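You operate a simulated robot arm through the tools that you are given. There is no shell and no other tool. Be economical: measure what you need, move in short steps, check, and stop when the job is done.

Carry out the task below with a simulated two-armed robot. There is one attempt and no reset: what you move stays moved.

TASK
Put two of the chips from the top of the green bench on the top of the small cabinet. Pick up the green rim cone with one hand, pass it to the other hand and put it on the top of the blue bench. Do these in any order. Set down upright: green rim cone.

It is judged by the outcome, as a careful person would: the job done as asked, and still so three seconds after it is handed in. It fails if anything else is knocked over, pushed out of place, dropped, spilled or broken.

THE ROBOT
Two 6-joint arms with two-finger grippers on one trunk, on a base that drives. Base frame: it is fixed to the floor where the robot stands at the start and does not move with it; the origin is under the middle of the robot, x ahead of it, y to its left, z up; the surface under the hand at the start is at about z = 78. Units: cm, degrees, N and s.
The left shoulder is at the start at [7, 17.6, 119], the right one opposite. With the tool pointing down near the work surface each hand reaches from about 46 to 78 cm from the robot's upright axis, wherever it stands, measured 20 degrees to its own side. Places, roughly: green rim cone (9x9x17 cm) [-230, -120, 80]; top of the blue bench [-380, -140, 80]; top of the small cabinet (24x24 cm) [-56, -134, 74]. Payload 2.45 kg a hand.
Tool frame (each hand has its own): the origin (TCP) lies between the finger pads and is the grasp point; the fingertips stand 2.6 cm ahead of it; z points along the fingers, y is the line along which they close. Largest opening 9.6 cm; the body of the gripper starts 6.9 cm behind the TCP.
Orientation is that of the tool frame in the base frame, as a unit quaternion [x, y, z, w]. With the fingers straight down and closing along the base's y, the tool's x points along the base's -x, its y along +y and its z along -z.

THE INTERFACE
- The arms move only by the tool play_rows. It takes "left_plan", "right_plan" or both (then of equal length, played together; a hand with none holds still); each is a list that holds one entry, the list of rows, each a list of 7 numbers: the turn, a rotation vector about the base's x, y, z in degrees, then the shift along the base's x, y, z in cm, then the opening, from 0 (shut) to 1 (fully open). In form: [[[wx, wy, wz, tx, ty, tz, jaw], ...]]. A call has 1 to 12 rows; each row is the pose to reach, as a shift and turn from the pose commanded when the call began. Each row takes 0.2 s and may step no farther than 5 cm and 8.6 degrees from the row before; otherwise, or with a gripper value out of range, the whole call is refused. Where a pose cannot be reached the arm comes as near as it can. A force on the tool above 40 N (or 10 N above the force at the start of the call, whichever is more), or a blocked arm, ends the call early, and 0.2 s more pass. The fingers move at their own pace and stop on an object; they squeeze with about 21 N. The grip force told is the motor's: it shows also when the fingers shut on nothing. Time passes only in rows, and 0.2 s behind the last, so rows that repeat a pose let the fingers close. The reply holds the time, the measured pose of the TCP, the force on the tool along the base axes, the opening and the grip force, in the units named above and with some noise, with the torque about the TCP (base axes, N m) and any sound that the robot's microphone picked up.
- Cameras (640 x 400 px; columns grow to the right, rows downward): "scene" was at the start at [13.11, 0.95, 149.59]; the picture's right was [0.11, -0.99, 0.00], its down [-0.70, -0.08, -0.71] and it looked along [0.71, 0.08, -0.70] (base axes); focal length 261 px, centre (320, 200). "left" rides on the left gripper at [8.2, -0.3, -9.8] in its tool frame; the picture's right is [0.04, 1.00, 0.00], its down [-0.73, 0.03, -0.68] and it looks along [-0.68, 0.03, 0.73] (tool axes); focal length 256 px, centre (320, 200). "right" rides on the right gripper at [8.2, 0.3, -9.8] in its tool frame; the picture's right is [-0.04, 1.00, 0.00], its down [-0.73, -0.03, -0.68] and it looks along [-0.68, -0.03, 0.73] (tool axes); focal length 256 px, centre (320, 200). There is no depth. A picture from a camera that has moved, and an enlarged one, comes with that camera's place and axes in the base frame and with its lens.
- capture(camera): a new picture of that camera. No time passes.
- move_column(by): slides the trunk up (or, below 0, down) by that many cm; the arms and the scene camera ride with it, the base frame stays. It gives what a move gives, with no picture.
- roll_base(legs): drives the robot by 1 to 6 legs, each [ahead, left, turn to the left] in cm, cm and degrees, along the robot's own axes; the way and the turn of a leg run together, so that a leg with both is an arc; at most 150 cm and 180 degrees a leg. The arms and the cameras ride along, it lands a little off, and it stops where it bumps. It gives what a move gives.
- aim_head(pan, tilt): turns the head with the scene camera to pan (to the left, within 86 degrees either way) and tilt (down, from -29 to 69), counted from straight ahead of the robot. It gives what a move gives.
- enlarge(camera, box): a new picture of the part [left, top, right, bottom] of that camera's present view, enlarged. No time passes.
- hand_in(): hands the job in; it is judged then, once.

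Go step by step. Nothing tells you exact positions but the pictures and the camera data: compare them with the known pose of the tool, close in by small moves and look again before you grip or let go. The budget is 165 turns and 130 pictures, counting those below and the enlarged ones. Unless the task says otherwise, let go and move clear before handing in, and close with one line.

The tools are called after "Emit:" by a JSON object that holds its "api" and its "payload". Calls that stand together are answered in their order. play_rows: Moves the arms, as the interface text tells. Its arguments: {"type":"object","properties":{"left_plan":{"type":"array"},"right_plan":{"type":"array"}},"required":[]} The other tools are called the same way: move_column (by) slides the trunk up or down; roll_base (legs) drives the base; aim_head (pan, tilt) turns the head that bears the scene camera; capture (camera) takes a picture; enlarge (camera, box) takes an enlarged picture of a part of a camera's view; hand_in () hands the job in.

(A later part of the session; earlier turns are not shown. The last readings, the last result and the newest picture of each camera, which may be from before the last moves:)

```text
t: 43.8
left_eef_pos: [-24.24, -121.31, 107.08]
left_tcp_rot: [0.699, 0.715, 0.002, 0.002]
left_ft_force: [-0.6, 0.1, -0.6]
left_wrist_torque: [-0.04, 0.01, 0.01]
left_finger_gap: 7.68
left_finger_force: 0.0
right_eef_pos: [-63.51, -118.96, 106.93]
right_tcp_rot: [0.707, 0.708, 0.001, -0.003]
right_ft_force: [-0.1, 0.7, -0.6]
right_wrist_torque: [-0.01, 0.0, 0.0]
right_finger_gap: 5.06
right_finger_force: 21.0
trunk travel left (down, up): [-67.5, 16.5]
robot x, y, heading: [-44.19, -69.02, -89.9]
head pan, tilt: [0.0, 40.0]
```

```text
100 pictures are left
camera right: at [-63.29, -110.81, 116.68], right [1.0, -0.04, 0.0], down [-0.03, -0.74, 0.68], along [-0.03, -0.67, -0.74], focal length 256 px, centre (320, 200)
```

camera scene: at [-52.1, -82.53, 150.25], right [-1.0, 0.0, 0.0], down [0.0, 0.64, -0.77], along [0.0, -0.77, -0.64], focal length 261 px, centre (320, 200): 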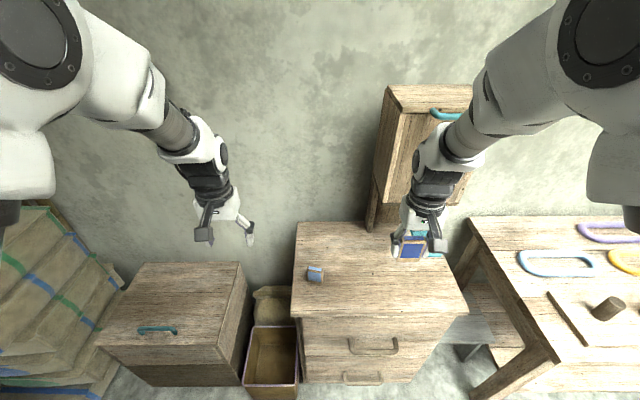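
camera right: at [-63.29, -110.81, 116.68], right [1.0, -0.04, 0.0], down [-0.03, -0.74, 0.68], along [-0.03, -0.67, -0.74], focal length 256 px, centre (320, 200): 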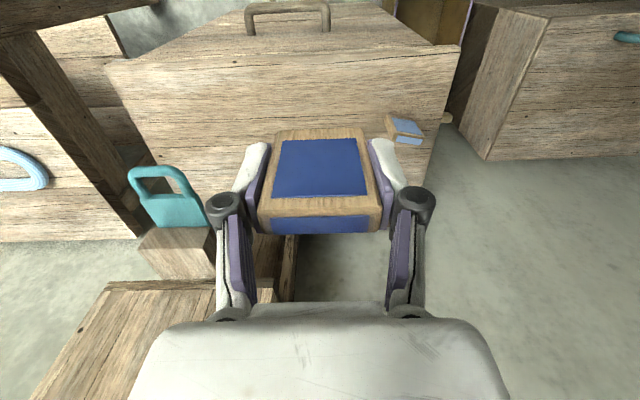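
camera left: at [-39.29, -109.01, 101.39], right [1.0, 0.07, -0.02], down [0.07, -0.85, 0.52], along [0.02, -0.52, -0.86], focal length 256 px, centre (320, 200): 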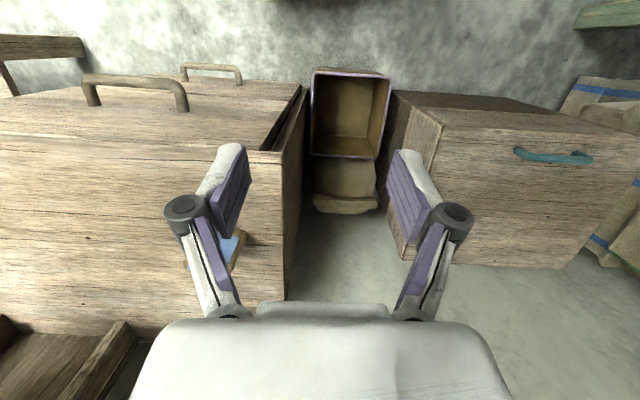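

The path to (-61, -131.5) is clear. I bring the right chip there and down to just above the top.

Emit:
{"api": "play_rows", "payload": {"right_plan": [[[0, 0, 0, 0.5, -2, -3, 0.2], [0, 0, 0, 1, -4, -6, 0.2], [0, 0, 0, 1.5, -6, -9, 0.2], [0, 0, 0, 2, -8, -12, 0.2], [0, 0, 0, 2.3, -10, -15, 0.2], [0, 0, 0, 2.3, -12, -18, 0.2], [0, 0, 0, 2.3, -12.5, -22, 0.2], [0, 0, 0, 2.3, -12.5, -25, 0.2], [0, 0, 0, 2.3, -12.5, -27, 0.2], [0, 0, 0, 2.3, -12.5, -27.6, 0.2], [0, 0, 0, 2.3, -12.5, -27.6, 0.2]]]}}

Emit:
{"api": "capture", "payload": {"camera": "right"}}

```text
t: 46.2
left_eef_pos: [-24.03, -121.15, 107.1]
left_tcp_rot: [0.699, 0.715, 0.001, 0.002]
left_ft_force: [1.0, 0.4, -0.4]
left_wrist_torque: [0.02, 0.01, 0.03]
left_finger_gap: 7.67
left_finger_force: 0.1
right_eef_pos: [-61.21, -131.47, 79.23]
right_tcp_rot: [0.707, 0.707, -0.001, -0.004]
right_ft_force: [-0.1, 0.4, 0.2]
right_wrist_torque: [0.01, 0.02, 0.01]
right_finger_gap: 5.09
right_finger_force: 21.2
trunk travel left (down, up): [-67.5, 16.5]
robot x, y, heading: [-44.37, -68.99, -90.1]
head pan, tilt: [0.0, 40.0]
```

```text
99 pictures are left
camera right: at [-60.97, -123.32, 89.08], right [1.0, -0.04, 0.0], down [-0.03, -0.74, 0.68], along [-0.03, -0.67, -0.74], focal length 256 px, centre (320, 200)
```

right: 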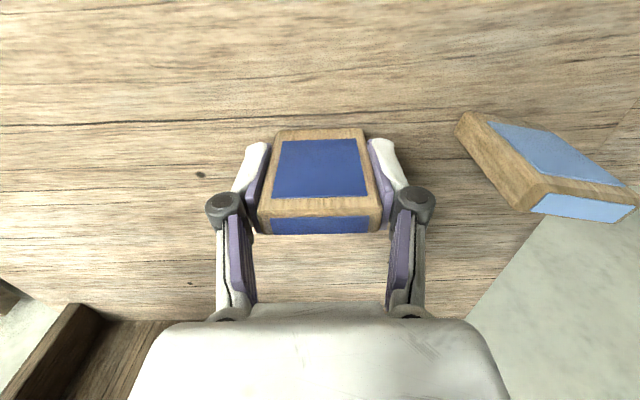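

Clearance to chip A is good. I lower gently to contact.

Emit:
{"api": "play_rows", "payload": {"right_plan": [[[0, 0, 0, 0, 0, -0.3, 0.2], [0, 0, 0, 0, 0, -0.6, 0.2], [0, 0, 0, 0, 0, -0.8, 0.2], [0, 0, 0, 0, 0, -0.8, 0.2]]]}}

```text
t: 47.2
left_eef_pos: [-24.05, -121.01, 107.14]
left_tcp_rot: [0.699, 0.715, 0.001, 0.002]
left_ft_force: [-0.6, 0.1, 0.6]
left_wrist_torque: [-0.02, 0.0, -0.02]
left_finger_gap: 7.69
left_finger_force: 0.1
right_eef_pos: [-61.34, -131.35, 78.74]
right_tcp_rot: [0.707, 0.707, -0.001, -0.002]
right_ft_force: [-0.9, -3.8, 18.5]
right_wrist_torque: [-0.16, 0.03, -0.05]
right_finger_gap: 5.12
right_finger_force: 20.8
trunk travel left (down, up): [-67.5, 16.5]
robot x, y, heading: [-43.59, -68.92, -90.2]
head pan, tilt: [0.0, 40.0]
```

Contact made. I ease up, open, and rise back along the way I came.

Emit:
{"api": "play_rows", "payload": {"right_plan": [[[0, 0, 0, 0, 0, 0.3, 0.2], [0, 0, 0, 0, 0, 0.3, 0.5], [0, 0, 0, 0, 0, 0.3, 0.75], [0, 0, 0, 0, 0, 0.3, 0.75], [0, 0, 0, 0, 1, 3, 0.75], [0, 0, 0, 0, 2.5, 6, 0.75], [0, 0, 0, 0, 4.5, 10, 0.75], [0, 0, 0, -0.5, 6.5, 13, 0.75], [0, 0, 0, -1, 8.5, 16, 0.75], [0, 0, 0, -1.5, 10.5, 20, 0.75], [0, 0, 0, -2, 12, 24, 0.75], [0, 0, 0, -2, 12, 27, 0.75]]]}}

Emit:
{"api": "capture", "payload": {"camera": "scene"}}

```text
t: 49.8
left_eef_pos: [-24.2, -121.09, 107.07]
left_tcp_rot: [0.699, 0.715, 0.001, 0.002]
left_ft_force: [0.5, -1.2, 0.3]
left_wrist_torque: [-0.01, -0.01, -0.01]
left_finger_gap: 7.7
left_finger_force: 0.1
right_eef_pos: [-63.14, -119.53, 105.38]
right_tcp_rot: [0.706, 0.708, 0.0, -0.002]
right_ft_force: [-0.7, 0.1, -0.7]
right_wrist_torque: [0.0, -0.01, -0.02]
right_finger_gap: 7.21
right_finger_force: 0.0
trunk travel left (down, up): [-67.5, 16.5]
robot x, y, heading: [-44.35, -69.18, -89.9]
head pan, tilt: [0.0, 40.0]
```

```text
98 pictures are left
camera scene: at [-44.13, -82.42, 150.26], right [-1.0, 0.0, 0.0], down [0.0, 0.64, -0.77], along [0.0, -0.77, -0.64], focal length 261 px, centre (320, 200)
```

scene: 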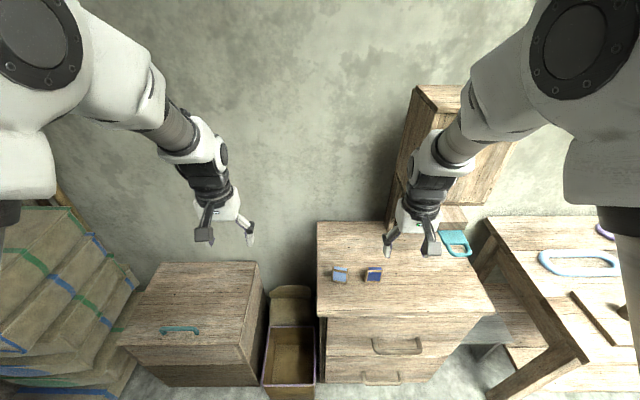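

Both chips stand on the cabinet. I back off and look to the right toward the cone.

Emit:
{"api": "roll_base", "payload": {"legs": [[-45, 0, 0]]}}

Emit:
{"api": "aim_head", "payload": {"pan": -60, "tilt": 20}}

Emit:
{"api": "capture", "payload": {"camera": "scene"}}

```text
t: 52.5
left_eef_pos: [-24.34, -75.65, 107.01]
left_tcp_rot: [0.702, 0.712, 0.002, 0.0]
left_ft_force: [-0.3, -0.8, -0.6]
left_wrist_torque: [-0.01, -0.02, 0.0]
left_finger_gap: 7.68
left_finger_force: 0.1
right_eef_pos: [-63.27, -73.81, 105.27]
right_tcp_rot: [0.709, 0.706, 0.0, -0.003]
right_ft_force: [1.0, 0.1, 0.1]
right_wrist_torque: [0.0, -0.03, 0.03]
right_finger_gap: 7.23
right_finger_force: 0.0
trunk travel left (down, up): [-67.5, 16.5]
robot x, y, heading: [-44.06, -23.47, -90.3]
head pan, tilt: [0.0, 40.0]
```

```text
t: 53.8
left_eef_pos: [-24.41, -75.53, 107.15]
left_tcp_rot: [0.702, 0.712, 0.002, 0.002]
left_ft_force: [-0.5, -0.1, 0.6]
left_wrist_torque: [-0.04, 0.04, 0.0]
left_finger_gap: 7.66
left_finger_force: 0.2
right_eef_pos: [-63.33, -73.74, 105.35]
right_tcp_rot: [0.71, 0.705, 0.001, -0.003]
right_ft_force: [-0.1, 0.7, 0.1]
right_wrist_torque: [-0.03, 0.01, 0.01]
right_finger_gap: 7.18
right_finger_force: 0.1
trunk travel left (down, up): [-67.5, 16.5]
robot x, y, heading: [-44.16, -23.7, -90.5]
head pan, tilt: [-60.0, 20.0]
```

```text
97 pictures are left
camera scene: at [-52.1, -32.8, 153.4], right [-0.49, 0.87, 0.0], down [0.3, 0.17, -0.94], along [-0.82, -0.46, -0.34], focal length 261 px, centre (320, 200)
```

scene: 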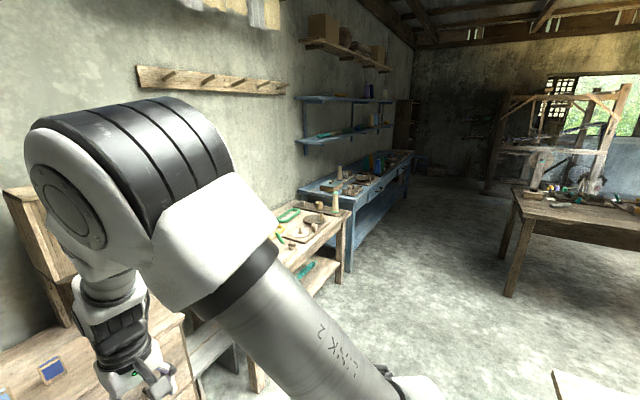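

The cone is at the far end of the wood table, consistent with (-230, -120). I strafe right along the open floor to stand in front of it.

Emit:
{"api": "roll_base", "payload": {"legs": [[0, -85, 0], [0, -80, 0]]}}

Emit:
{"api": "aim_head", "payload": {"pan": -10, "tilt": 30}}

Emit:
{"api": "capture", "payload": {"camera": "scene"}}

```text
t: 62.2
left_eef_pos: [-189.07, -73.88, 107.07]
left_tcp_rot: [0.698, 0.716, 0.002, 0.002]
left_ft_force: [-0.2, 0.9, -0.6]
left_wrist_torque: [-0.02, -0.01, -0.01]
left_finger_gap: 7.67
left_finger_force: 0.1
right_eef_pos: [-227.89, -72.53, 105.35]
right_tcp_rot: [0.706, 0.708, 0.0, -0.004]
right_ft_force: [0.0, 0.7, 0.6]
right_wrist_torque: [-0.02, -0.01, 0.0]
right_finger_gap: 7.19
right_finger_force: 0.0
trunk travel left (down, up): [-67.5, 16.5]
robot x, y, heading: [-209.21, -22.06, -89.9]
head pan, tilt: [-60.0, 20.0]
```

```text
t: 63.4
left_eef_pos: [-189.08, -73.99, 107.13]
left_tcp_rot: [0.698, 0.716, 0.002, 0.002]
left_ft_force: [0.7, 0.1, -0.4]
left_wrist_torque: [0.02, -0.03, 0.0]
left_finger_gap: 7.67
left_finger_force: 0.1
right_eef_pos: [-228.03, -72.54, 105.42]
right_tcp_rot: [0.706, 0.708, 0.0, -0.003]
right_ft_force: [-0.5, -0.2, -0.6]
right_wrist_torque: [0.01, 0.02, -0.03]
right_finger_gap: 7.2
right_finger_force: 0.1
trunk travel left (down, up): [-67.5, 16.5]
robot x, y, heading: [-209.1, -21.71, -89.9]
head pan, tilt: [-10.0, 30.0]
```

```text
96 pictures are left
camera scene: at [-210.72, -35.77, 151.79], right [-0.98, 0.17, 0.0], down [0.09, 0.49, -0.87], along [-0.15, -0.85, -0.5], focal length 261 px, centre (320, 200)
```

scene: 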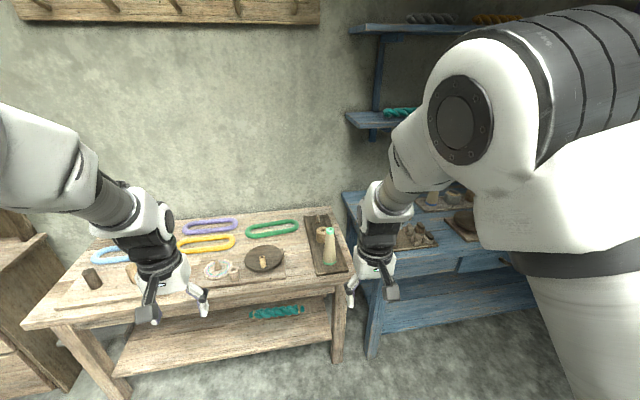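

Emit:
{"api": "enlarge", "payload": {"camera": "scene", "box": [230, 190, 480, 350]}}

```text
2.50 times, centred on (355, 270) of scene
camera zoom: at [-210.72, -35.77, 151.79], right [-0.98, 0.17, 0.0], down [0.09, 0.49, -0.87], along [-0.15, -0.85, -0.5], focal length 652 px, centre (232, 25)
```

zoom: 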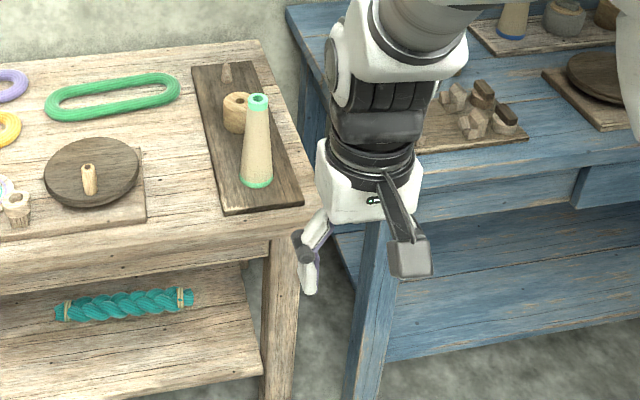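

The cone stands on a dark tray beside a small wooden spool, so I need a better fix. I raise the trunk a bit and drive closer for a wrist view.

Emit:
{"api": "move_column", "payload": {"by": 8}}

Emit:
{"api": "roll_base", "payload": {"legs": [[25, 0, 0]]}}

Emit:
{"api": "capture", "payload": {"camera": "right"}}

Emit:
{"api": "capture", "payload": {"camera": "scene"}}

```text
t: 64.6
left_eef_pos: [-189.03, -74.03, 115.13]
left_tcp_rot: [0.699, 0.716, 0.002, 0.002]
left_ft_force: [-0.9, -0.3, 0.0]
left_wrist_torque: [-0.01, 0.05, -0.02]
left_finger_gap: 7.65
left_finger_force: 0.0
right_eef_pos: [-227.92, -72.44, 113.3]
right_tcp_rot: [0.706, 0.708, -0.001, -0.004]
right_ft_force: [0.2, 0.1, 1.1]
right_wrist_torque: [-0.02, -0.04, -0.02]
right_finger_gap: 7.21
right_finger_force: 0.1
trunk travel left (down, up): [-75.5, 8.5]
robot x, y, heading: [-208.82, -21.94, -89.7]
head pan, tilt: [-10.0, 30.0]
```

```text
t: 66.4
left_eef_pos: [-189.3, -98.42, 115.15]
left_tcp_rot: [0.7, 0.714, 0.001, 0.003]
left_ft_force: [0.2, 0.0, -0.2]
left_wrist_torque: [-0.02, 0.0, -0.04]
left_finger_gap: 7.68
left_finger_force: 0.0
right_eef_pos: [-228.32, -96.79, 113.4]
right_tcp_rot: [0.707, 0.707, -0.001, -0.003]
right_ft_force: [0.3, 0.3, 0.4]
right_wrist_torque: [0.0, 0.01, 0.02]
right_finger_gap: 7.19
right_finger_force: 0.0
trunk travel left (down, up): [-75.5, 8.5]
robot x, y, heading: [-209.06, -46.81, -90.1]
head pan, tilt: [-10.0, 30.0]
```

```text
94 pictures are left
camera right: at [-227.98, -88.71, 123.26], right [1.0, -0.04, 0.0], down [-0.03, -0.74, 0.68], along [-0.03, -0.68, -0.74], focal length 256 px, centre (320, 200)
```

right: 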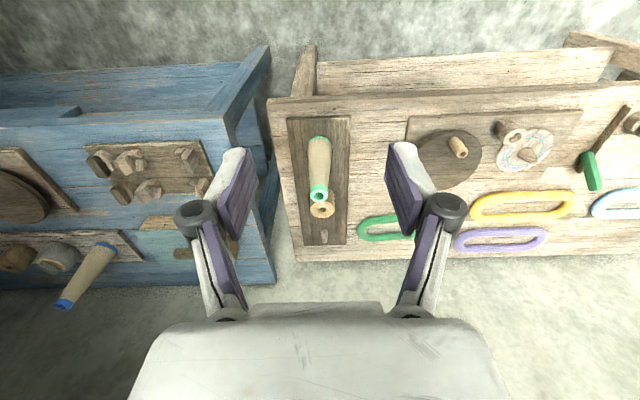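

```text
93 pictures are left
camera scene: at [-210.78, -60.1, 159.81], right [-0.98, 0.18, 0.0], down [0.09, 0.49, -0.87], along [-0.15, -0.85, -0.5], focal length 261 px, centre (320, 200)
```

scene: 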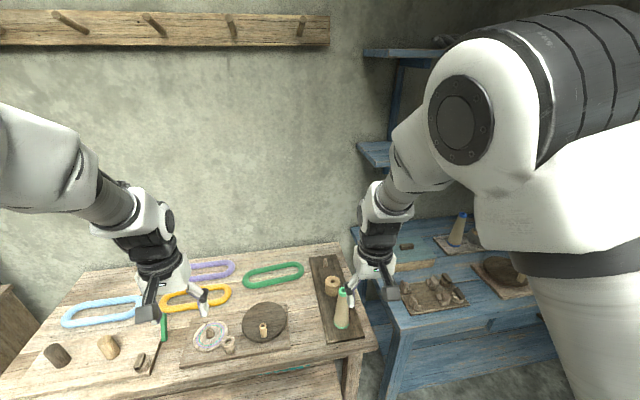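

From the wrist view the cone is at about (-229.8, -118.8), base z≈71, top z≈88, with the spool 16 cm behind it. I drive 10 cm closer and move the right hand over it at height.

Emit:
{"api": "roll_base", "payload": {"legs": [[10, 0, 0]]}}

Emit:
{"api": "play_rows", "payload": {"right_plan": [[[0, 0, 0, -0.5, -3, -2, 0.75], [0, 0, 0, -1, -6, -5, 0.75], [0, 0, 0, -1.3, -9, -8, 0.75], [0, 0, 0, -1.3, -11, -11, 0.75], [0, 0, 0, -1.3, -11.5, -14, 0.75], [0, 0, 0, -1.3, -11.5, -14, 0.75]]]}}

Emit:
{"api": "capture", "payload": {"camera": "right"}}

```text
t: 67.5
left_eef_pos: [-189.46, -108.36, 115.28]
left_tcp_rot: [0.7, 0.714, 0.0, 0.004]
left_ft_force: [0.4, -0.3, -0.4]
left_wrist_torque: [0.02, -0.01, 0.01]
left_finger_gap: 7.67
left_finger_force: 0.0
right_eef_pos: [-228.37, -106.69, 113.55]
right_tcp_rot: [0.708, 0.706, -0.001, -0.003]
right_ft_force: [-0.5, -0.1, -0.1]
right_wrist_torque: [0.03, 0.03, -0.02]
right_finger_gap: 7.18
right_finger_force: 0.0
trunk travel left (down, up): [-75.5, 8.5]
robot x, y, heading: [-209.27, -56.29, -90.1]
head pan, tilt: [-10.0, 30.0]
```

```text
t: 68.9
left_eef_pos: [-189.24, -108.54, 115.03]
left_tcp_rot: [0.7, 0.715, 0.001, 0.001]
left_ft_force: [0.3, 0.9, 0.7]
left_wrist_torque: [0.0, -0.01, 0.0]
left_finger_gap: 7.67
left_finger_force: 0.0
right_eef_pos: [-229.6, -118.5, 99.19]
right_tcp_rot: [0.707, 0.707, 0.0, -0.004]
right_ft_force: [-0.3, 0.5, 0.3]
right_wrist_torque: [-0.02, 0.0, -0.02]
right_finger_gap: 7.18
right_finger_force: 0.0
trunk travel left (down, up): [-75.5, 8.5]
robot x, y, heading: [-209.05, -56.18, -90.1]
head pan, tilt: [-10.0, 30.0]
```

```text
92 pictures are left
camera right: at [-229.26, -110.4, 109.08], right [1.0, -0.04, 0.0], down [-0.03, -0.74, 0.68], along [-0.03, -0.67, -0.74], focal length 256 px, centre (320, 200)
```

right: 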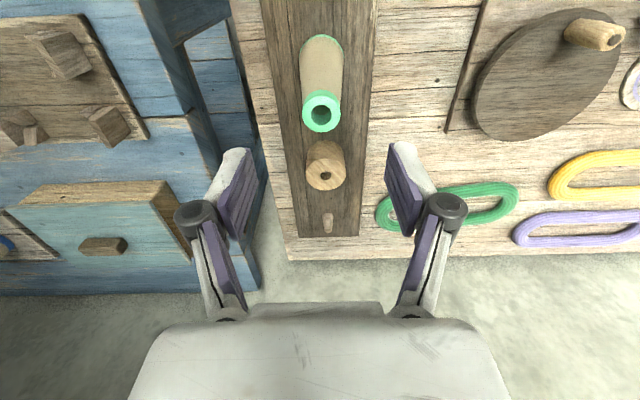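

The cone's top centre is at (-229.5, -119.3), z≈88. I descend to TCP z≈84.7 around its upper part.

Emit:
{"api": "play_rows", "payload": {"right_plan": [[[0, 0, 0, 0.1, -0.8, -3, 0.75], [0, 0, 0, 0.1, -0.8, -7, 0.75], [0, 0, 0, 0.1, -0.8, -11, 0.75], [0, 0, 0, 0.1, -0.8, -14.4, 0.75], [0, 0, 0, 0.1, -0.8, -14.4, 0.75]]]}}

Emit:
{"api": "capture", "payload": {"camera": "right"}}

```text
t: 70.1
left_eef_pos: [-189.34, -108.47, 115.15]
left_tcp_rot: [0.699, 0.715, 0.002, 0.002]
left_ft_force: [0.1, 1.3, 0.0]
left_wrist_torque: [-0.02, -0.01, 0.01]
left_finger_gap: 7.67
left_finger_force: 0.0
right_eef_pos: [-229.57, -119.19, 84.74]
right_tcp_rot: [0.707, 0.707, -0.001, -0.003]
right_ft_force: [0.3, -0.5, 0.7]
right_wrist_torque: [-0.03, -0.01, 0.04]
right_finger_gap: 7.19
right_finger_force: 0.0
trunk travel left (down, up): [-75.5, 8.5]
robot x, y, heading: [-208.92, -56.53, -90.2]
head pan, tilt: [-10.0, 30.0]
```

```text
91 pictures are left
camera right: at [-229.26, -111.17, 94.64], right [1.0, -0.04, 0.0], down [-0.03, -0.74, 0.68], along [-0.03, -0.67, -0.74], focal length 256 px, centre (320, 200)
```

right: 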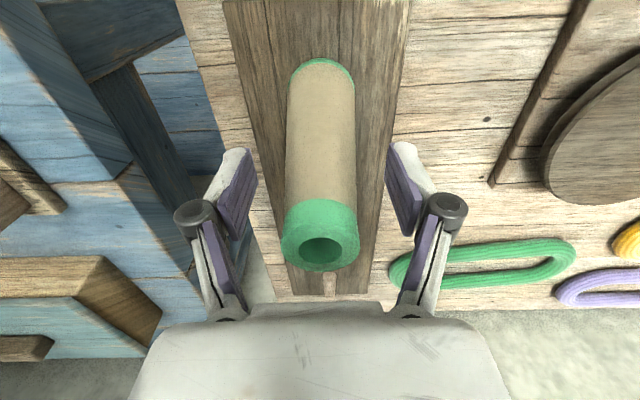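

The cone is centred between the fingers. I close the right gripper.

Emit:
{"api": "play_rows", "payload": {"right_plan": [[[0, 0, 0, 0, 0, 0, 0.4], [0, 0, 0, 0, 0, 0, 0.2], [0, 0, 0, 0, 0, 0, 0.1], [0, 0, 0, 0, 0, 0, 0.1], [0, 0, 0, 0, 0, 0, 0.1]]]}}

```text
t: 71.3
left_eef_pos: [-189.25, -108.53, 115.18]
left_tcp_rot: [0.699, 0.715, 0.001, 0.003]
left_ft_force: [-0.5, -0.4, 0.4]
left_wrist_torque: [0.03, -0.01, 0.04]
left_finger_gap: 7.7
left_finger_force: 0.0
right_eef_pos: [-229.55, -119.32, 84.92]
right_tcp_rot: [0.708, 0.706, 0.0, -0.004]
right_ft_force: [0.4, -0.6, 2.9]
right_wrist_torque: [-0.15, -0.01, 0.01]
right_finger_gap: 4.09
right_finger_force: 21.1
trunk travel left (down, up): [-75.5, 8.5]
robot x, y, heading: [-209.26, -56.36, -90.1]
head pan, tilt: [-10.0, 30.0]
```

Gripped at 4.1 cm. I lift straight up with a slight pull-in.

Emit:
{"api": "play_rows", "payload": {"right_plan": [[[0, 0, 0, 0, 0, 2, 0.1], [0, 0, 0, 0, 0.5, 5, 0.1], [0, 0, 0, 0, 2, 8, 0.1], [0, 0, 0, 0, 4, 11, 0.1], [0, 0, 0, 0, 6, 14, 0.1], [0, 0, 0, 0, 8, 17, 0.1], [0, 0, 0, 0, 10, 20, 0.1], [0, 0, 0, 0, 10, 23, 0.1], [0, 0, 0, 0, 10, 23, 0.1]]]}}

Emit:
{"api": "capture", "payload": {"camera": "right"}}

```text
t: 73.3
left_eef_pos: [-189.43, -108.44, 115.1]
left_tcp_rot: [0.699, 0.715, 0.002, 0.002]
left_ft_force: [0.4, -0.1, -1.1]
left_wrist_torque: [0.02, 0.0, -0.01]
left_finger_gap: 7.7
left_finger_force: 0.1
right_eef_pos: [-229.52, -109.34, 107.89]
right_tcp_rot: [0.708, 0.706, 0.0, -0.004]
right_ft_force: [0.1, 0.3, -0.3]
right_wrist_torque: [0.03, -0.02, -0.02]
right_finger_gap: 4.09
right_finger_force: 20.8
trunk travel left (down, up): [-75.5, 8.5]
robot x, y, heading: [-209.52, -56.32, -89.8]
head pan, tilt: [-10.0, 30.0]
```

```text
90 pictures are left
camera right: at [-229.29, -101.16, 117.78], right [1.0, -0.04, 0.0], down [-0.03, -0.74, 0.67], along [-0.03, -0.67, -0.74], focal length 256 px, centre (320, 200)
```

right: 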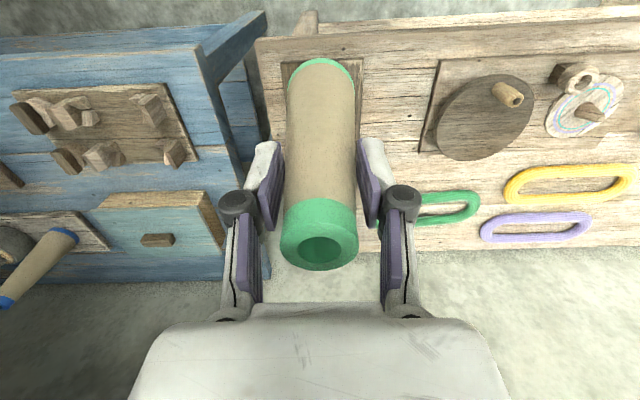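

The cone is held upright. I back off 33 cm to open floor (where I stood before) for the hand-over.

Emit:
{"api": "roll_base", "payload": {"legs": [[-33, 0, 0]]}}

Emit:
{"api": "play_rows", "payload": {"left_plan": [[[0, 0, -8, 0, 0, 0, 0.9], [0, 0, -16, 0, 0, 0, 1], [0, 0, -24, 0, 0, 0, 1], [0, 0, -32, 0, 0, 0, 1], [0, 0, -40, 0, 0, 0, 1], [0, 0, -45, 0, 0, 0, 1], [0, 0, -45, 0, 0, 0, 1]]], "right_plan": [[[0, 0, 0, 2, -1, 0, 0.1], [0, 0, 0, 5, -2, 0, 0.1], [0, 0, 0, 8, -3, 0, 0.1], [0, 0, 0, 10, -4, 0, 0.1], [0, 0, 0, 12, -5, 0, 0.1], [0, 0, 0, 12, -5, 0, 0.1], [0, 0, 0, 12, -5, 0, 0.1]]]}}

```text
t: 75.5
left_eef_pos: [-189.18, -75.58, 115.06]
left_tcp_rot: [0.699, 0.715, 0.002, 0.002]
left_ft_force: [0.3, -0.1, 0.0]
left_wrist_torque: [0.03, 0.02, -0.02]
left_finger_gap: 7.69
left_finger_force: 0.0
right_eef_pos: [-229.49, -76.24, 107.97]
right_tcp_rot: [0.708, 0.706, 0.0, -0.005]
right_ft_force: [-0.5, 0.0, -0.8]
right_wrist_torque: [0.02, 0.01, 0.0]
right_finger_gap: 4.07
right_finger_force: 21.2
trunk travel left (down, up): [-75.5, 8.5]
robot x, y, heading: [-209.26, -23.14, -89.9]
head pan, tilt: [-10.0, 30.0]
```

```text
t: 77.1
left_eef_pos: [-189.34, -75.5, 115.03]
left_tcp_rot: [0.92, 0.391, 0.001, 0.002]
left_ft_force: [-0.7, 0.2, 0.6]
left_wrist_torque: [0.01, 0.04, 0.02]
left_finger_gap: 9.61
left_finger_force: 0.0
right_eef_pos: [-219.05, -81.61, 108.54]
right_tcp_rot: [0.722, 0.692, 0.016, 0.009]
right_ft_force: [0.1, 0.2, -0.3]
right_wrist_torque: [-0.01, -0.02, -0.01]
right_finger_gap: 4.09
right_finger_force: 21.1
trunk travel left (down, up): [-75.5, 8.5]
robot x, y, heading: [-208.89, -23.15, -90.4]
head pan, tilt: [-10.0, 30.0]
```

The right hand holds the cone at about (-219, -81.6), base at z≈94.6. I turn the left hand so it comes in from the left, tilted 52° from vertical, to grip the cone's lower part.

Emit:
{"api": "play_rows", "payload": {"left_plan": [[[0, 0, -8, 0, -1, 0, 1], [0, 0, -16, 0, -2, 0, 1], [0, 0, -24, 0, -3, 0, 1], [0, 0, -32, 0, -4, 0, 1], [0, 0, -40, 0, -5, 0, 1], [0, 0, -44, 0, -6, 0, 1], [0, 0, -44, 0, -6, 0, 1]]]}}

Emit:
{"api": "play_rows", "payload": {"left_plan": [[[0, 8, 0, 0, 0, 0, 1], [0, 16, 0, 0, 0, 0, 1], [0, 24, 0, 0, 0, 0, 1], [0, 32, 0, 0, 0, 0, 1], [0, 40, 0, 0, 0, 0, 1], [0, 48, 0, 0, 0, 0, 1], [0, 52, 0, 0, 0, 0, 1], [0, 52, 0, 0, 0, 0, 1]]]}}

Emit:
{"api": "capture", "payload": {"camera": "left"}}

Emit:
{"api": "capture", "payload": {"camera": "scene"}}

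```text
t: 78.7
left_eef_pos: [-189.32, -81.4, 115.14]
left_tcp_rot: [1.0, 0.018, -0.001, 0.002]
left_ft_force: [-0.5, 1.4, -0.5]
left_wrist_torque: [-0.03, -0.02, 0.0]
left_finger_gap: 9.61
left_finger_force: 0.0
right_eef_pos: [-219.0, -81.72, 108.37]
right_tcp_rot: [0.721, 0.692, 0.015, 0.009]
right_ft_force: [0.3, 0.6, -0.9]
right_wrist_torque: [-0.02, 0.01, -0.01]
right_finger_gap: 4.08
right_finger_force: 21.4
trunk travel left (down, up): [-75.5, 8.5]
robot x, y, heading: [-209.24, -22.99, -90.2]
head pan, tilt: [-10.0, 30.0]
```

```text
t: 80.5
left_eef_pos: [-189.32, -81.32, 115.14]
left_tcp_rot: [0.898, 0.019, -0.44, -0.005]
left_ft_force: [-0.2, -0.7, -0.1]
left_wrist_torque: [0.03, 0.02, 0.0]
left_finger_gap: 9.61
left_finger_force: 0.1
right_eef_pos: [-219.0, -81.77, 108.51]
right_tcp_rot: [0.722, 0.692, 0.016, 0.009]
right_ft_force: [-0.9, -0.4, -2.0]
right_wrist_torque: [-0.03, 0.01, 0.01]
right_finger_gap: 4.08
right_finger_force: 20.2
trunk travel left (down, up): [-75.5, 8.5]
robot x, y, heading: [-208.95, -23.39, -90.2]
head pan, tilt: [-10.0, 30.0]
```

```text
89 pictures are left
camera left: at [-176.61, -80.68, 114.8], right [0.05, -1.0, -0.06], down [0.09, -0.05, 0.99], along [-0.99, -0.06, 0.08], focal length 256 px, centre (320, 200)
```

left: 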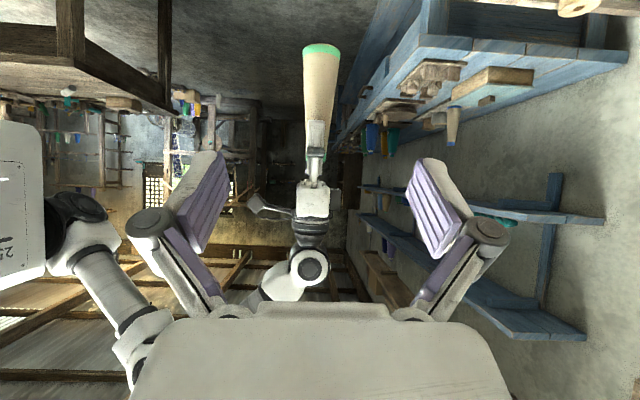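

```text
88 pictures are left
camera scene: at [-210.75, -37.1, 159.79], right [-0.98, 0.18, 0.0], down [0.09, 0.49, -0.87], along [-0.15, -0.85, -0.5], focal length 261 px, centre (320, 200)
```

scene: 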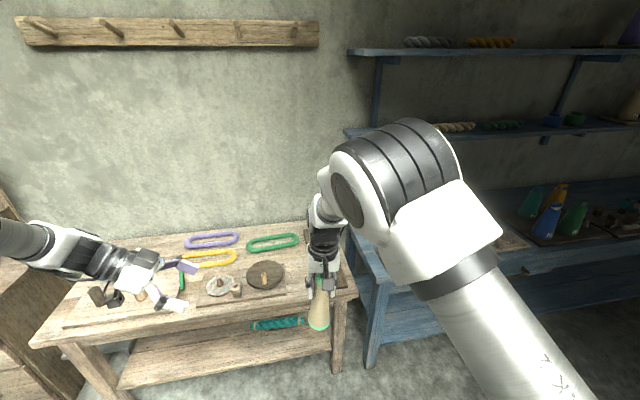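

The left camera shows the cone in the right hand nicely, with base at z≈94 and y≈-81.8. I move the left hand along its approach line to partway.

Emit:
{"api": "play_rows", "payload": {"left_plan": [[[0, 0, 0, -4, -0.1, -1, 1], [0, 0, 0, -8, -0.3, -2, 1], [0, 0, 0, -12, -0.5, -3, 1], [0, 0, 0, -15.6, -0.5, -3.8, 1], [0, 0, 0, -18.8, -0.5, -6.3, 1], [0, 0, 0, -22, -0.5, -8.8, 1], [0, 0, 0, -23.5, -0.5, -10, 1], [0, 0, 0, -23.5, -0.5, -10, 1]]]}}

Emit:
{"api": "capture", "payload": {"camera": "left"}}

Emit:
{"api": "capture", "payload": {"camera": "right"}}

```text
t: 82.3
left_eef_pos: [-212.91, -81.81, 105.07]
left_tcp_rot: [0.898, 0.018, -0.439, -0.006]
left_ft_force: [0.5, 0.5, -0.1]
left_wrist_torque: [0.0, -0.02, -0.01]
left_finger_gap: 9.6
left_finger_force: 0.1
right_eef_pos: [-218.97, -81.65, 108.53]
right_tcp_rot: [0.722, 0.692, 0.016, 0.009]
right_ft_force: [-0.7, 0.0, -0.6]
right_wrist_torque: [-0.01, 0.02, -0.01]
right_finger_gap: 4.08
right_finger_force: 20.7
trunk travel left (down, up): [-75.5, 8.5]
robot x, y, heading: [-209.17, -23.23, -90.0]
head pan, tilt: [-10.0, 30.0]
```

```text
87 pictures are left
camera left: at [-200.19, -81.03, 104.64], right [0.05, -1.0, -0.06], down [0.09, -0.05, 0.99], along [-0.99, -0.06, 0.08], focal length 256 px, centre (320, 200)
```

left: 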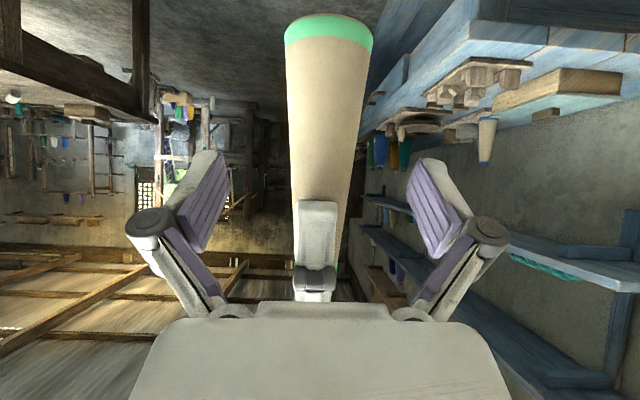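

```text
86 pictures are left
camera right: at [-218.67, -73.69, 118.36], right [1.0, -0.08, 0.03], down [-0.08, -0.74, 0.67], along [-0.03, -0.67, -0.74], focal length 256 px, centre (320, 200)
```

right: 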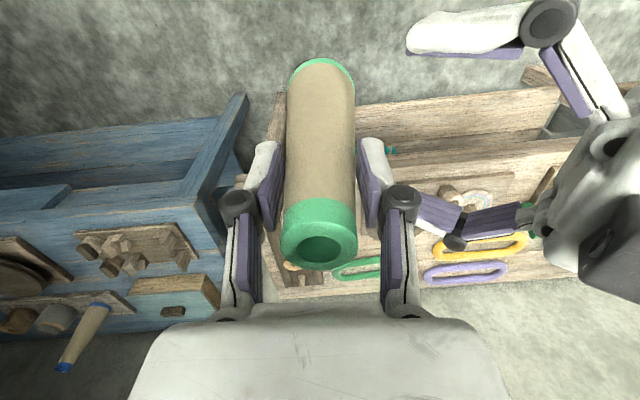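

The cone lines up, 0.5 cm off in y. I slide in the last 8 cm along the tool line.

Emit:
{"api": "play_rows", "payload": {"left_plan": [[[0, 0, 0, -2, -0.5, -1.6, 1], [0, 0, 0, -4, -0.5, -3.2, 1], [0, 0, 0, -6.2, -0.5, -4.9, 1], [0, 0, 0, -6.2, -0.5, -4.9, 1]]]}}

Emit:
{"api": "capture", "payload": {"camera": "left"}}

Emit:
{"api": "capture", "payload": {"camera": "right"}}

```text
t: 83.3
left_eef_pos: [-218.8, -82.38, 100.25]
left_tcp_rot: [0.898, 0.018, -0.439, -0.006]
left_ft_force: [35.8, 8.6, 7.9]
left_wrist_torque: [-0.62, 2.78, 0.03]
left_finger_gap: 9.58
left_finger_force: 0.0
right_eef_pos: [-218.86, -81.67, 108.34]
right_tcp_rot: [0.721, 0.692, 0.015, 0.008]
right_ft_force: [-35.9, -8.1, -8.2]
right_wrist_torque: [0.05, 0.15, -0.34]
right_finger_gap: 4.07
right_finger_force: 20.9
trunk travel left (down, up): [-75.5, 8.5]
robot x, y, heading: [-209.05, -23.46, -90.1]
head pan, tilt: [-10.0, 30.0]
```

```text
85 pictures are left
camera left: at [-206.21, -81.72, 99.91], right [0.05, -1.0, -0.06], down [0.09, -0.05, 0.99], along [-0.99, -0.06, 0.08], focal length 256 px, centre (320, 200)
```

left: 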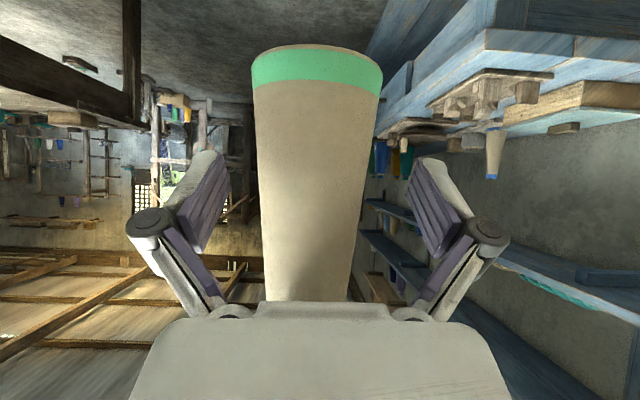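

```text
84 pictures are left
camera right: at [-218.74, -73.67, 118.33], right [1.0, -0.08, 0.03], down [-0.08, -0.74, 0.67], along [-0.03, -0.67, -0.74], focal length 256 px, centre (320, 200)
```

right: 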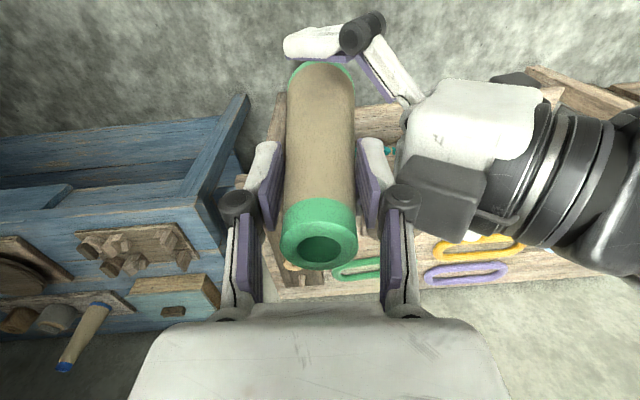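

The left palm is pressing on the right finger (36 N). I back the left hand off 1.6 cm sideways and check the force.

Emit:
{"api": "play_rows", "payload": {"left_plan": [[[0, 0, 0, 0.8, 0, 0, 1], [0, 0, 0, 1.6, 0, -0.3, 1], [0, 0, 0, 1.6, 0, -0.3, 1]]]}}

Emit:
{"api": "capture", "payload": {"camera": "right"}}

Emit:
{"api": "capture", "payload": {"camera": "left"}}

```text
t: 84.1
left_eef_pos: [-217.38, -82.39, 99.97]
left_tcp_rot: [0.899, 0.018, -0.438, -0.006]
left_ft_force: [-0.3, -0.9, 0.8]
left_wrist_torque: [-0.02, -0.01, 0.03]
left_finger_gap: 9.62
left_finger_force: 0.1
right_eef_pos: [-218.88, -81.85, 108.46]
right_tcp_rot: [0.722, 0.692, 0.016, 0.01]
right_ft_force: [-0.1, 0.2, 0.0]
right_wrist_torque: [-0.01, -0.02, -0.02]
right_finger_gap: 4.09
right_finger_force: 21.4
trunk travel left (down, up): [-75.5, 8.5]
robot x, y, heading: [-209.37, -23.07, -90.2]
head pan, tilt: [-10.0, 30.0]
```

```text
83 pictures are left
camera right: at [-218.74, -73.69, 118.36], right [1.0, -0.08, 0.04], down [-0.09, -0.74, 0.67], along [-0.03, -0.67, -0.74], focal length 256 px, centre (320, 200)
```

right: 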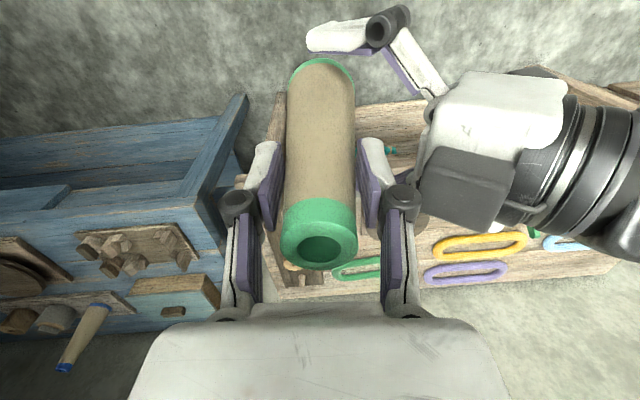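

```text
82 pictures are left
camera left: at [-204.78, -81.65, 99.56], right [0.05, -1.0, -0.06], down [0.08, -0.05, 0.99], along [-0.99, -0.06, 0.08], focal length 256 px, centre (320, 200)
```

left: 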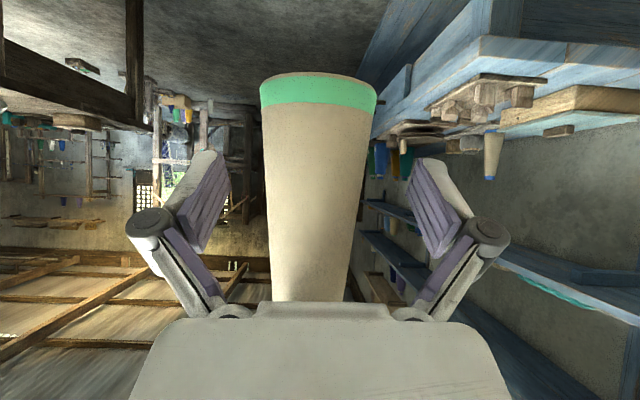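

Force is gone and the cone is undisturbed between the left fingers. I close the left gripper.

Emit:
{"api": "play_rows", "payload": {"left_plan": [[[0, 0, 0, 0, 0, 0, 0.8], [0, 0, 0, 0, 0, 0, 0.6], [0, 0, 0, 0, 0, 0, 0.4], [0, 0, 0, 0, 0, 0, 0.2], [0, 0, 0, 0, 0, 0, 0.2], [0, 0, 0, 0, 0, 0, 0.2]]]}}

Emit:
{"api": "capture", "payload": {"camera": "left"}}

```text
t: 85.5
left_eef_pos: [-217.43, -82.42, 99.89]
left_tcp_rot: [0.898, 0.019, -0.439, -0.006]
left_ft_force: [2.4, 11.9, 3.2]
left_wrist_torque: [-0.27, 0.04, -0.23]
left_finger_gap: 5.52
left_finger_force: 20.5
right_eef_pos: [-218.94, -81.95, 108.47]
right_tcp_rot: [0.721, 0.692, 0.016, 0.011]
right_ft_force: [-1.4, -11.4, -3.7]
right_wrist_torque: [-0.7, 0.17, 0.05]
right_finger_gap: 4.09
right_finger_force: 20.5
trunk travel left (down, up): [-75.5, 8.5]
robot x, y, heading: [-209.08, -23.19, -90.1]
head pan, tilt: [-10.0, 30.0]
```

```text
81 pictures are left
camera left: at [-204.75, -81.64, 99.55], right [0.05, -1.0, -0.06], down [0.09, -0.05, 0.99], along [-0.99, -0.06, 0.08], focal length 256 px, centre (320, 200)
```

left: 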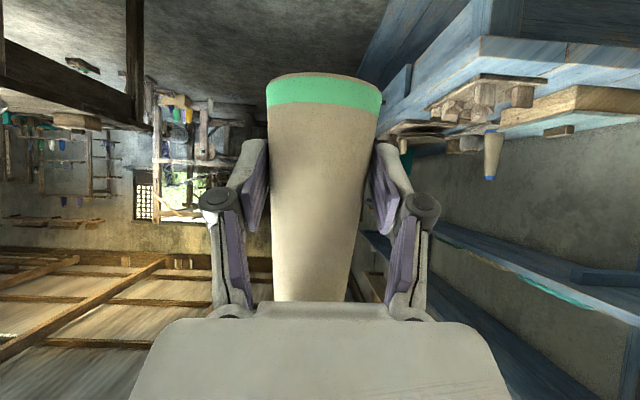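

The left hand has it; there is a 12 N sideways load, so I relax by shifting the left 0.4 cm in +y.

Emit:
{"api": "play_rows", "payload": {"left_plan": [[[0, 0, 0, 0, 0.4, 0, 0.2], [0, 0, 0, 0, 0.4, 0, 0.2]]]}}

```text
t: 86.1
left_eef_pos: [-217.32, -82.1, 99.8]
left_tcp_rot: [0.899, 0.018, -0.438, -0.006]
left_ft_force: [-2.5, -10.5, -8.6]
left_wrist_torque: [0.16, -0.19, 0.2]
left_finger_gap: 5.44
left_finger_force: 21.0
right_eef_pos: [-219.0, -81.74, 108.47]
right_tcp_rot: [0.723, 0.691, 0.017, 0.008]
right_ft_force: [2.7, 10.6, 9.7]
right_wrist_torque: [0.74, -0.12, 0.03]
right_finger_gap: 4.09
right_finger_force: 20.7
trunk travel left (down, up): [-75.5, 8.5]
robot x, y, heading: [-208.82, -23.51, -90.3]
head pan, tilt: [-10.0, 30.0]
```

I go half back and open the right hand slightly.

Emit:
{"api": "play_rows", "payload": {"left_plan": [[[0, 0, 0, 0, -0.2, 0.1, 0.2], [0, 0, 0, 0, -0.2, 0.1, 0.2], [0, 0, 0, 0, -0.2, 0.1, 0.2], [0, 0, 0, 0, -0.2, 0.1, 0.2]]], "right_plan": [[[0, 0, 0, 0, 0, 0, 0.1], [0, 0, 0, 0, 0, 0, 0.45], [0, 0, 0, 0, 0, 0, 0.55], [0, 0, 0, 0, 0, 0, 0.55]]]}}

Emit:
{"api": "capture", "payload": {"camera": "right"}}

```text
t: 87.1
left_eef_pos: [-217.43, -82.26, 99.94]
left_tcp_rot: [0.898, 0.018, -0.439, -0.007]
left_ft_force: [0.5, -0.3, -0.6]
left_wrist_torque: [-0.01, 0.0, -0.01]
left_finger_gap: 5.47
left_finger_force: 20.9
right_eef_pos: [-218.91, -81.74, 108.37]
right_tcp_rot: [0.722, 0.692, 0.016, 0.009]
right_ft_force: [-1.0, -0.6, 0.1]
right_wrist_torque: [-0.01, 0.04, 0.02]
right_finger_gap: 5.25
right_finger_force: 0.0
trunk travel left (down, up): [-75.5, 8.5]
robot x, y, heading: [-209.03, -23.34, -90.2]
head pan, tilt: [-10.0, 30.0]
```

```text
80 pictures are left
camera right: at [-218.72, -73.7, 118.37], right [1.0, -0.08, 0.04], down [-0.08, -0.74, 0.67], along [-0.03, -0.67, -0.74], focal length 256 px, centre (320, 200)
```

right: 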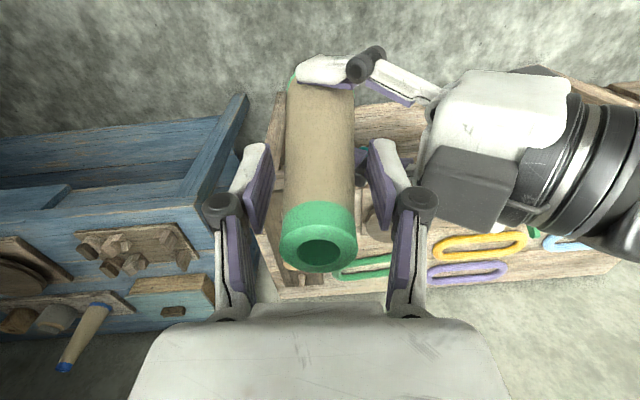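

The right fingers are clear of the cone. I lower the left hand with the cone straight down 9 cm out of the right fingers.

Emit:
{"api": "play_rows", "payload": {"left_plan": [[[0, 0, 0, 0, 0, -1, 0.2], [0, 0, 0, 0, 0, -3, 0.2], [0, 0, 0, 0, 0, -5, 0.2], [0, 0, 0, 0, 0, -7, 0.2], [0, 0, 0, 0, 0, -9, 0.2], [0, 0, 0, 0, 0, -10, 0.2], [0, 0, 0, 0, 0, -10, 0.2]]]}}

Emit:
{"api": "capture", "payload": {"camera": "right"}}

```text
t: 88.7
left_eef_pos: [-217.39, -82.34, 90.01]
left_tcp_rot: [0.898, 0.018, -0.439, -0.005]
left_ft_force: [0.3, -0.1, -0.4]
left_wrist_torque: [0.03, -0.03, -0.02]
left_finger_gap: 5.48
left_finger_force: 20.3
right_eef_pos: [-219.03, -81.74, 108.46]
right_tcp_rot: [0.722, 0.692, 0.016, 0.01]
right_ft_force: [1.0, 0.5, 0.1]
right_wrist_torque: [0.01, 0.02, 0.0]
right_finger_gap: 5.26
right_finger_force: 0.0
trunk travel left (down, up): [-75.5, 8.5]
robot x, y, heading: [-208.84, -23.32, -90.1]
head pan, tilt: [-10.0, 30.0]
```

```text
79 pictures are left
camera right: at [-218.73, -73.68, 118.37], right [1.0, -0.08, 0.04], down [-0.08, -0.74, 0.67], along [-0.03, -0.67, -0.74], focal length 256 px, centre (320, 200)
```

right: 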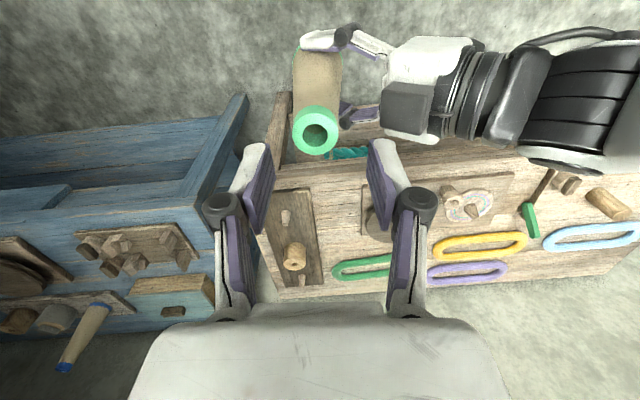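

The hand-over is done. I move the right hand aside and the left hand out to its own side and up.

Emit:
{"api": "play_rows", "payload": {"left_plan": [[[0, 0, 0, 2, 0, 0, 0.2], [0, 0, 0, 5, 0, 1, 0.2], [0, 0, 0, 8, 0, 3, 0.2], [0, 0, 0, 11, 0, 6, 0.2], [0, 0, 0, 14, 0, 9, 0.2], [0, 0, 0, 17, 0, 12, 0.2], [0, 0, 0, 19, 0, 15, 0.2], [0, 0, 0, 19, 0, 17, 0.2], [0, 0, 0, 19, 0, 17, 0.2]]], "right_plan": [[[0, 0, 0, -2, 1, 0, 0.55], [0, 0, 0, -5, 2, 0, 0.55], [0, 0, 0, -8, 3, 0, 0.55], [0, 0, 0, -10, 4, 0, 0.55], [0, 0, 0, -12, 5, 0, 0.55], [0, 0, 0, -12, 5, 0, 0.55], [0, 0, 0, -12, 5, 0, 0.55], [0, 0, 0, -12, 5, 0, 0.55], [0, 0, 0, -12, 5, 0, 0.55]]]}}

Emit:
{"api": "aim_head", "payload": {"pan": -60, "tilt": 20}}

Emit:
{"api": "capture", "payload": {"camera": "scene"}}

Emit:
{"api": "capture", "payload": {"camera": "left"}}

```text
t: 90.7
left_eef_pos: [-198.21, -82.38, 106.99]
left_tcp_rot: [0.898, 0.018, -0.439, -0.006]
left_ft_force: [-1.0, 1.3, -0.5]
left_wrist_torque: [-0.01, 0.02, -0.01]
left_finger_gap: 5.46
left_finger_force: 21.4
right_eef_pos: [-229.33, -76.09, 107.9]
right_tcp_rot: [0.707, 0.707, -0.001, -0.004]
right_ft_force: [0.6, 0.1, 0.2]
right_wrist_torque: [0.02, -0.04, -0.03]
right_finger_gap: 5.29
right_finger_force: 0.1
trunk travel left (down, up): [-75.5, 8.5]
robot x, y, heading: [-209.22, -23.29, -90.3]
head pan, tilt: [-10.0, 30.0]
```

```text
t: 91.9
left_eef_pos: [-198.27, -82.25, 106.93]
left_tcp_rot: [0.899, 0.018, -0.439, -0.006]
left_ft_force: [1.0, -0.3, -0.3]
left_wrist_torque: [-0.03, 0.02, 0.02]
left_finger_gap: 5.44
left_finger_force: 21.9
right_eef_pos: [-229.42, -76.13, 107.84]
right_tcp_rot: [0.708, 0.706, 0.0, -0.004]
right_ft_force: [-0.7, -0.4, 0.4]
right_wrist_torque: [0.0, -0.02, 0.02]
right_finger_gap: 5.27
right_finger_force: 0.0
trunk travel left (down, up): [-75.5, 8.5]
robot x, y, heading: [-209.56, -23.17, -90.1]
head pan, tilt: [-60.0, 20.0]
```

```text
78 pictures are left
camera scene: at [-217.17, -32.87, 161.4], right [-0.5, 0.87, 0.0], down [0.3, 0.17, -0.94], along [-0.81, -0.47, -0.34], focal length 261 px, centre (320, 200)
```

scene: 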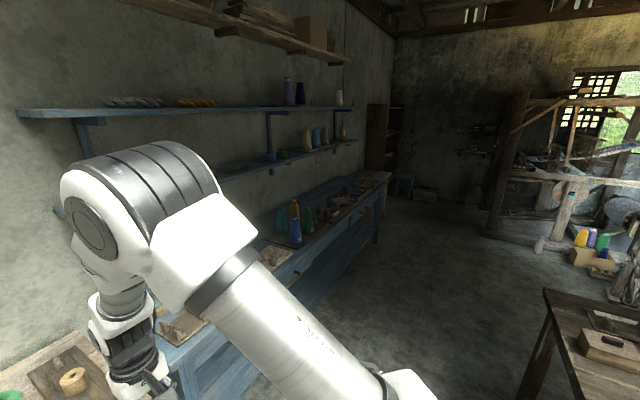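

```text
77 pictures are left
camera left: at [-185.66, -81.56, 106.58], right [0.05, -1.0, -0.06], down [0.09, -0.05, 0.99], along [-0.99, -0.06, 0.08], focal length 256 px, centre (320, 200)
```

left: 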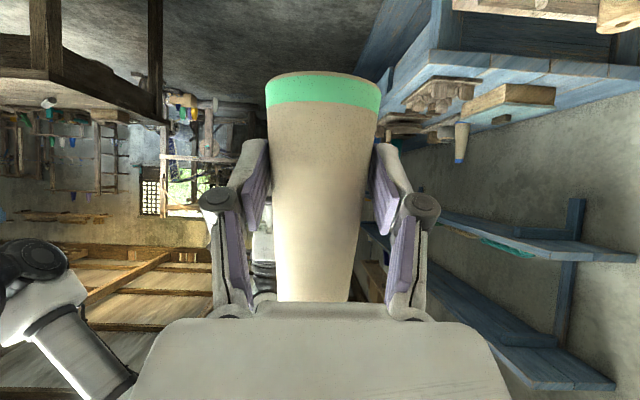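

The blue bench runs along the wall from x≈-250 on, with a table behind me at y>12 beyond x≈-295. I move 15 cm forward and strafe 100 cm right in the corridor, then look.

Emit:
{"api": "roll_base", "payload": {"legs": [[14, 0, 0], [0, -100, 0]]}}

Emit:
{"api": "aim_head", "payload": {"pan": 0, "tilt": 30}}

Emit:
{"api": "capture", "payload": {"camera": "scene"}}

Emit:
{"api": "capture", "payload": {"camera": "right"}}

```text
t: 98.0
left_eef_pos: [-296.77, -96.97, 106.83]
left_tcp_rot: [0.898, 0.027, -0.438, -0.001]
left_ft_force: [1.5, -0.8, -0.3]
left_wrist_torque: [0.01, 0.03, 0.04]
left_finger_gap: 5.41
left_finger_force: 21.2
right_eef_pos: [-327.92, -91.3, 108.01]
right_tcp_rot: [0.701, 0.713, 0.0, -0.004]
right_ft_force: [-0.6, 0.1, 0.6]
right_wrist_torque: [0.0, 0.0, -0.01]
right_finger_gap: 5.26
right_finger_force: 0.1
trunk travel left (down, up): [-75.5, 8.5]
robot x, y, heading: [-308.48, -37.97, -89.0]
head pan, tilt: [-60.0, 20.0]
```

```text
t: 99.3
left_eef_pos: [-296.77, -96.96, 106.96]
left_tcp_rot: [0.898, 0.026, -0.44, -0.002]
left_ft_force: [0.2, -1.3, 0.2]
left_wrist_torque: [0.0, 0.02, 0.0]
left_finger_gap: 5.43
left_finger_force: 20.8
right_eef_pos: [-327.99, -91.3, 107.92]
right_tcp_rot: [0.701, 0.713, 0.001, -0.004]
right_ft_force: [0.2, 0.1, 0.2]
right_wrist_torque: [0.0, 0.02, 0.01]
right_finger_gap: 5.29
right_finger_force: 0.1
trunk travel left (down, up): [-75.5, 8.5]
robot x, y, heading: [-308.72, -38.15, -88.8]
head pan, tilt: [0.0, 30.0]
```

```text
76 pictures are left
camera scene: at [-308.49, -52.11, 159.79], right [-1.0, -0.02, 0.0], down [-0.01, 0.5, -0.87], along [0.01, -0.87, -0.5], focal length 261 px, centre (320, 200)
```

scene: 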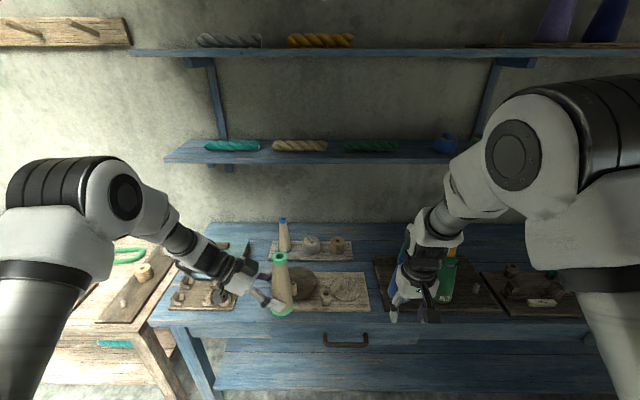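

```text
75 pictures are left
camera right: at [-327.91, -83.17, 117.79], right [1.0, -0.02, 0.0], down [-0.01, -0.74, 0.68], along [-0.02, -0.67, -0.74], focal length 256 px, centre (320, 200)
```

right: 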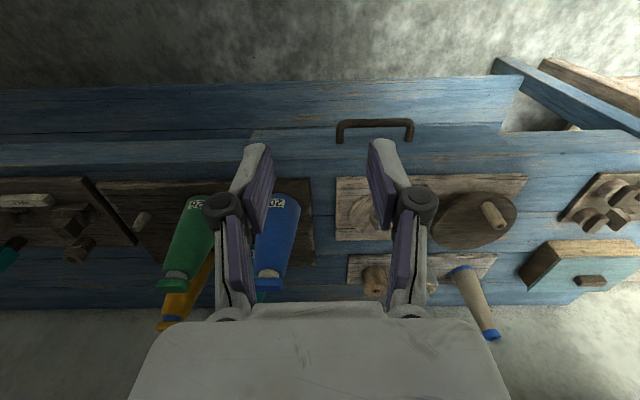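

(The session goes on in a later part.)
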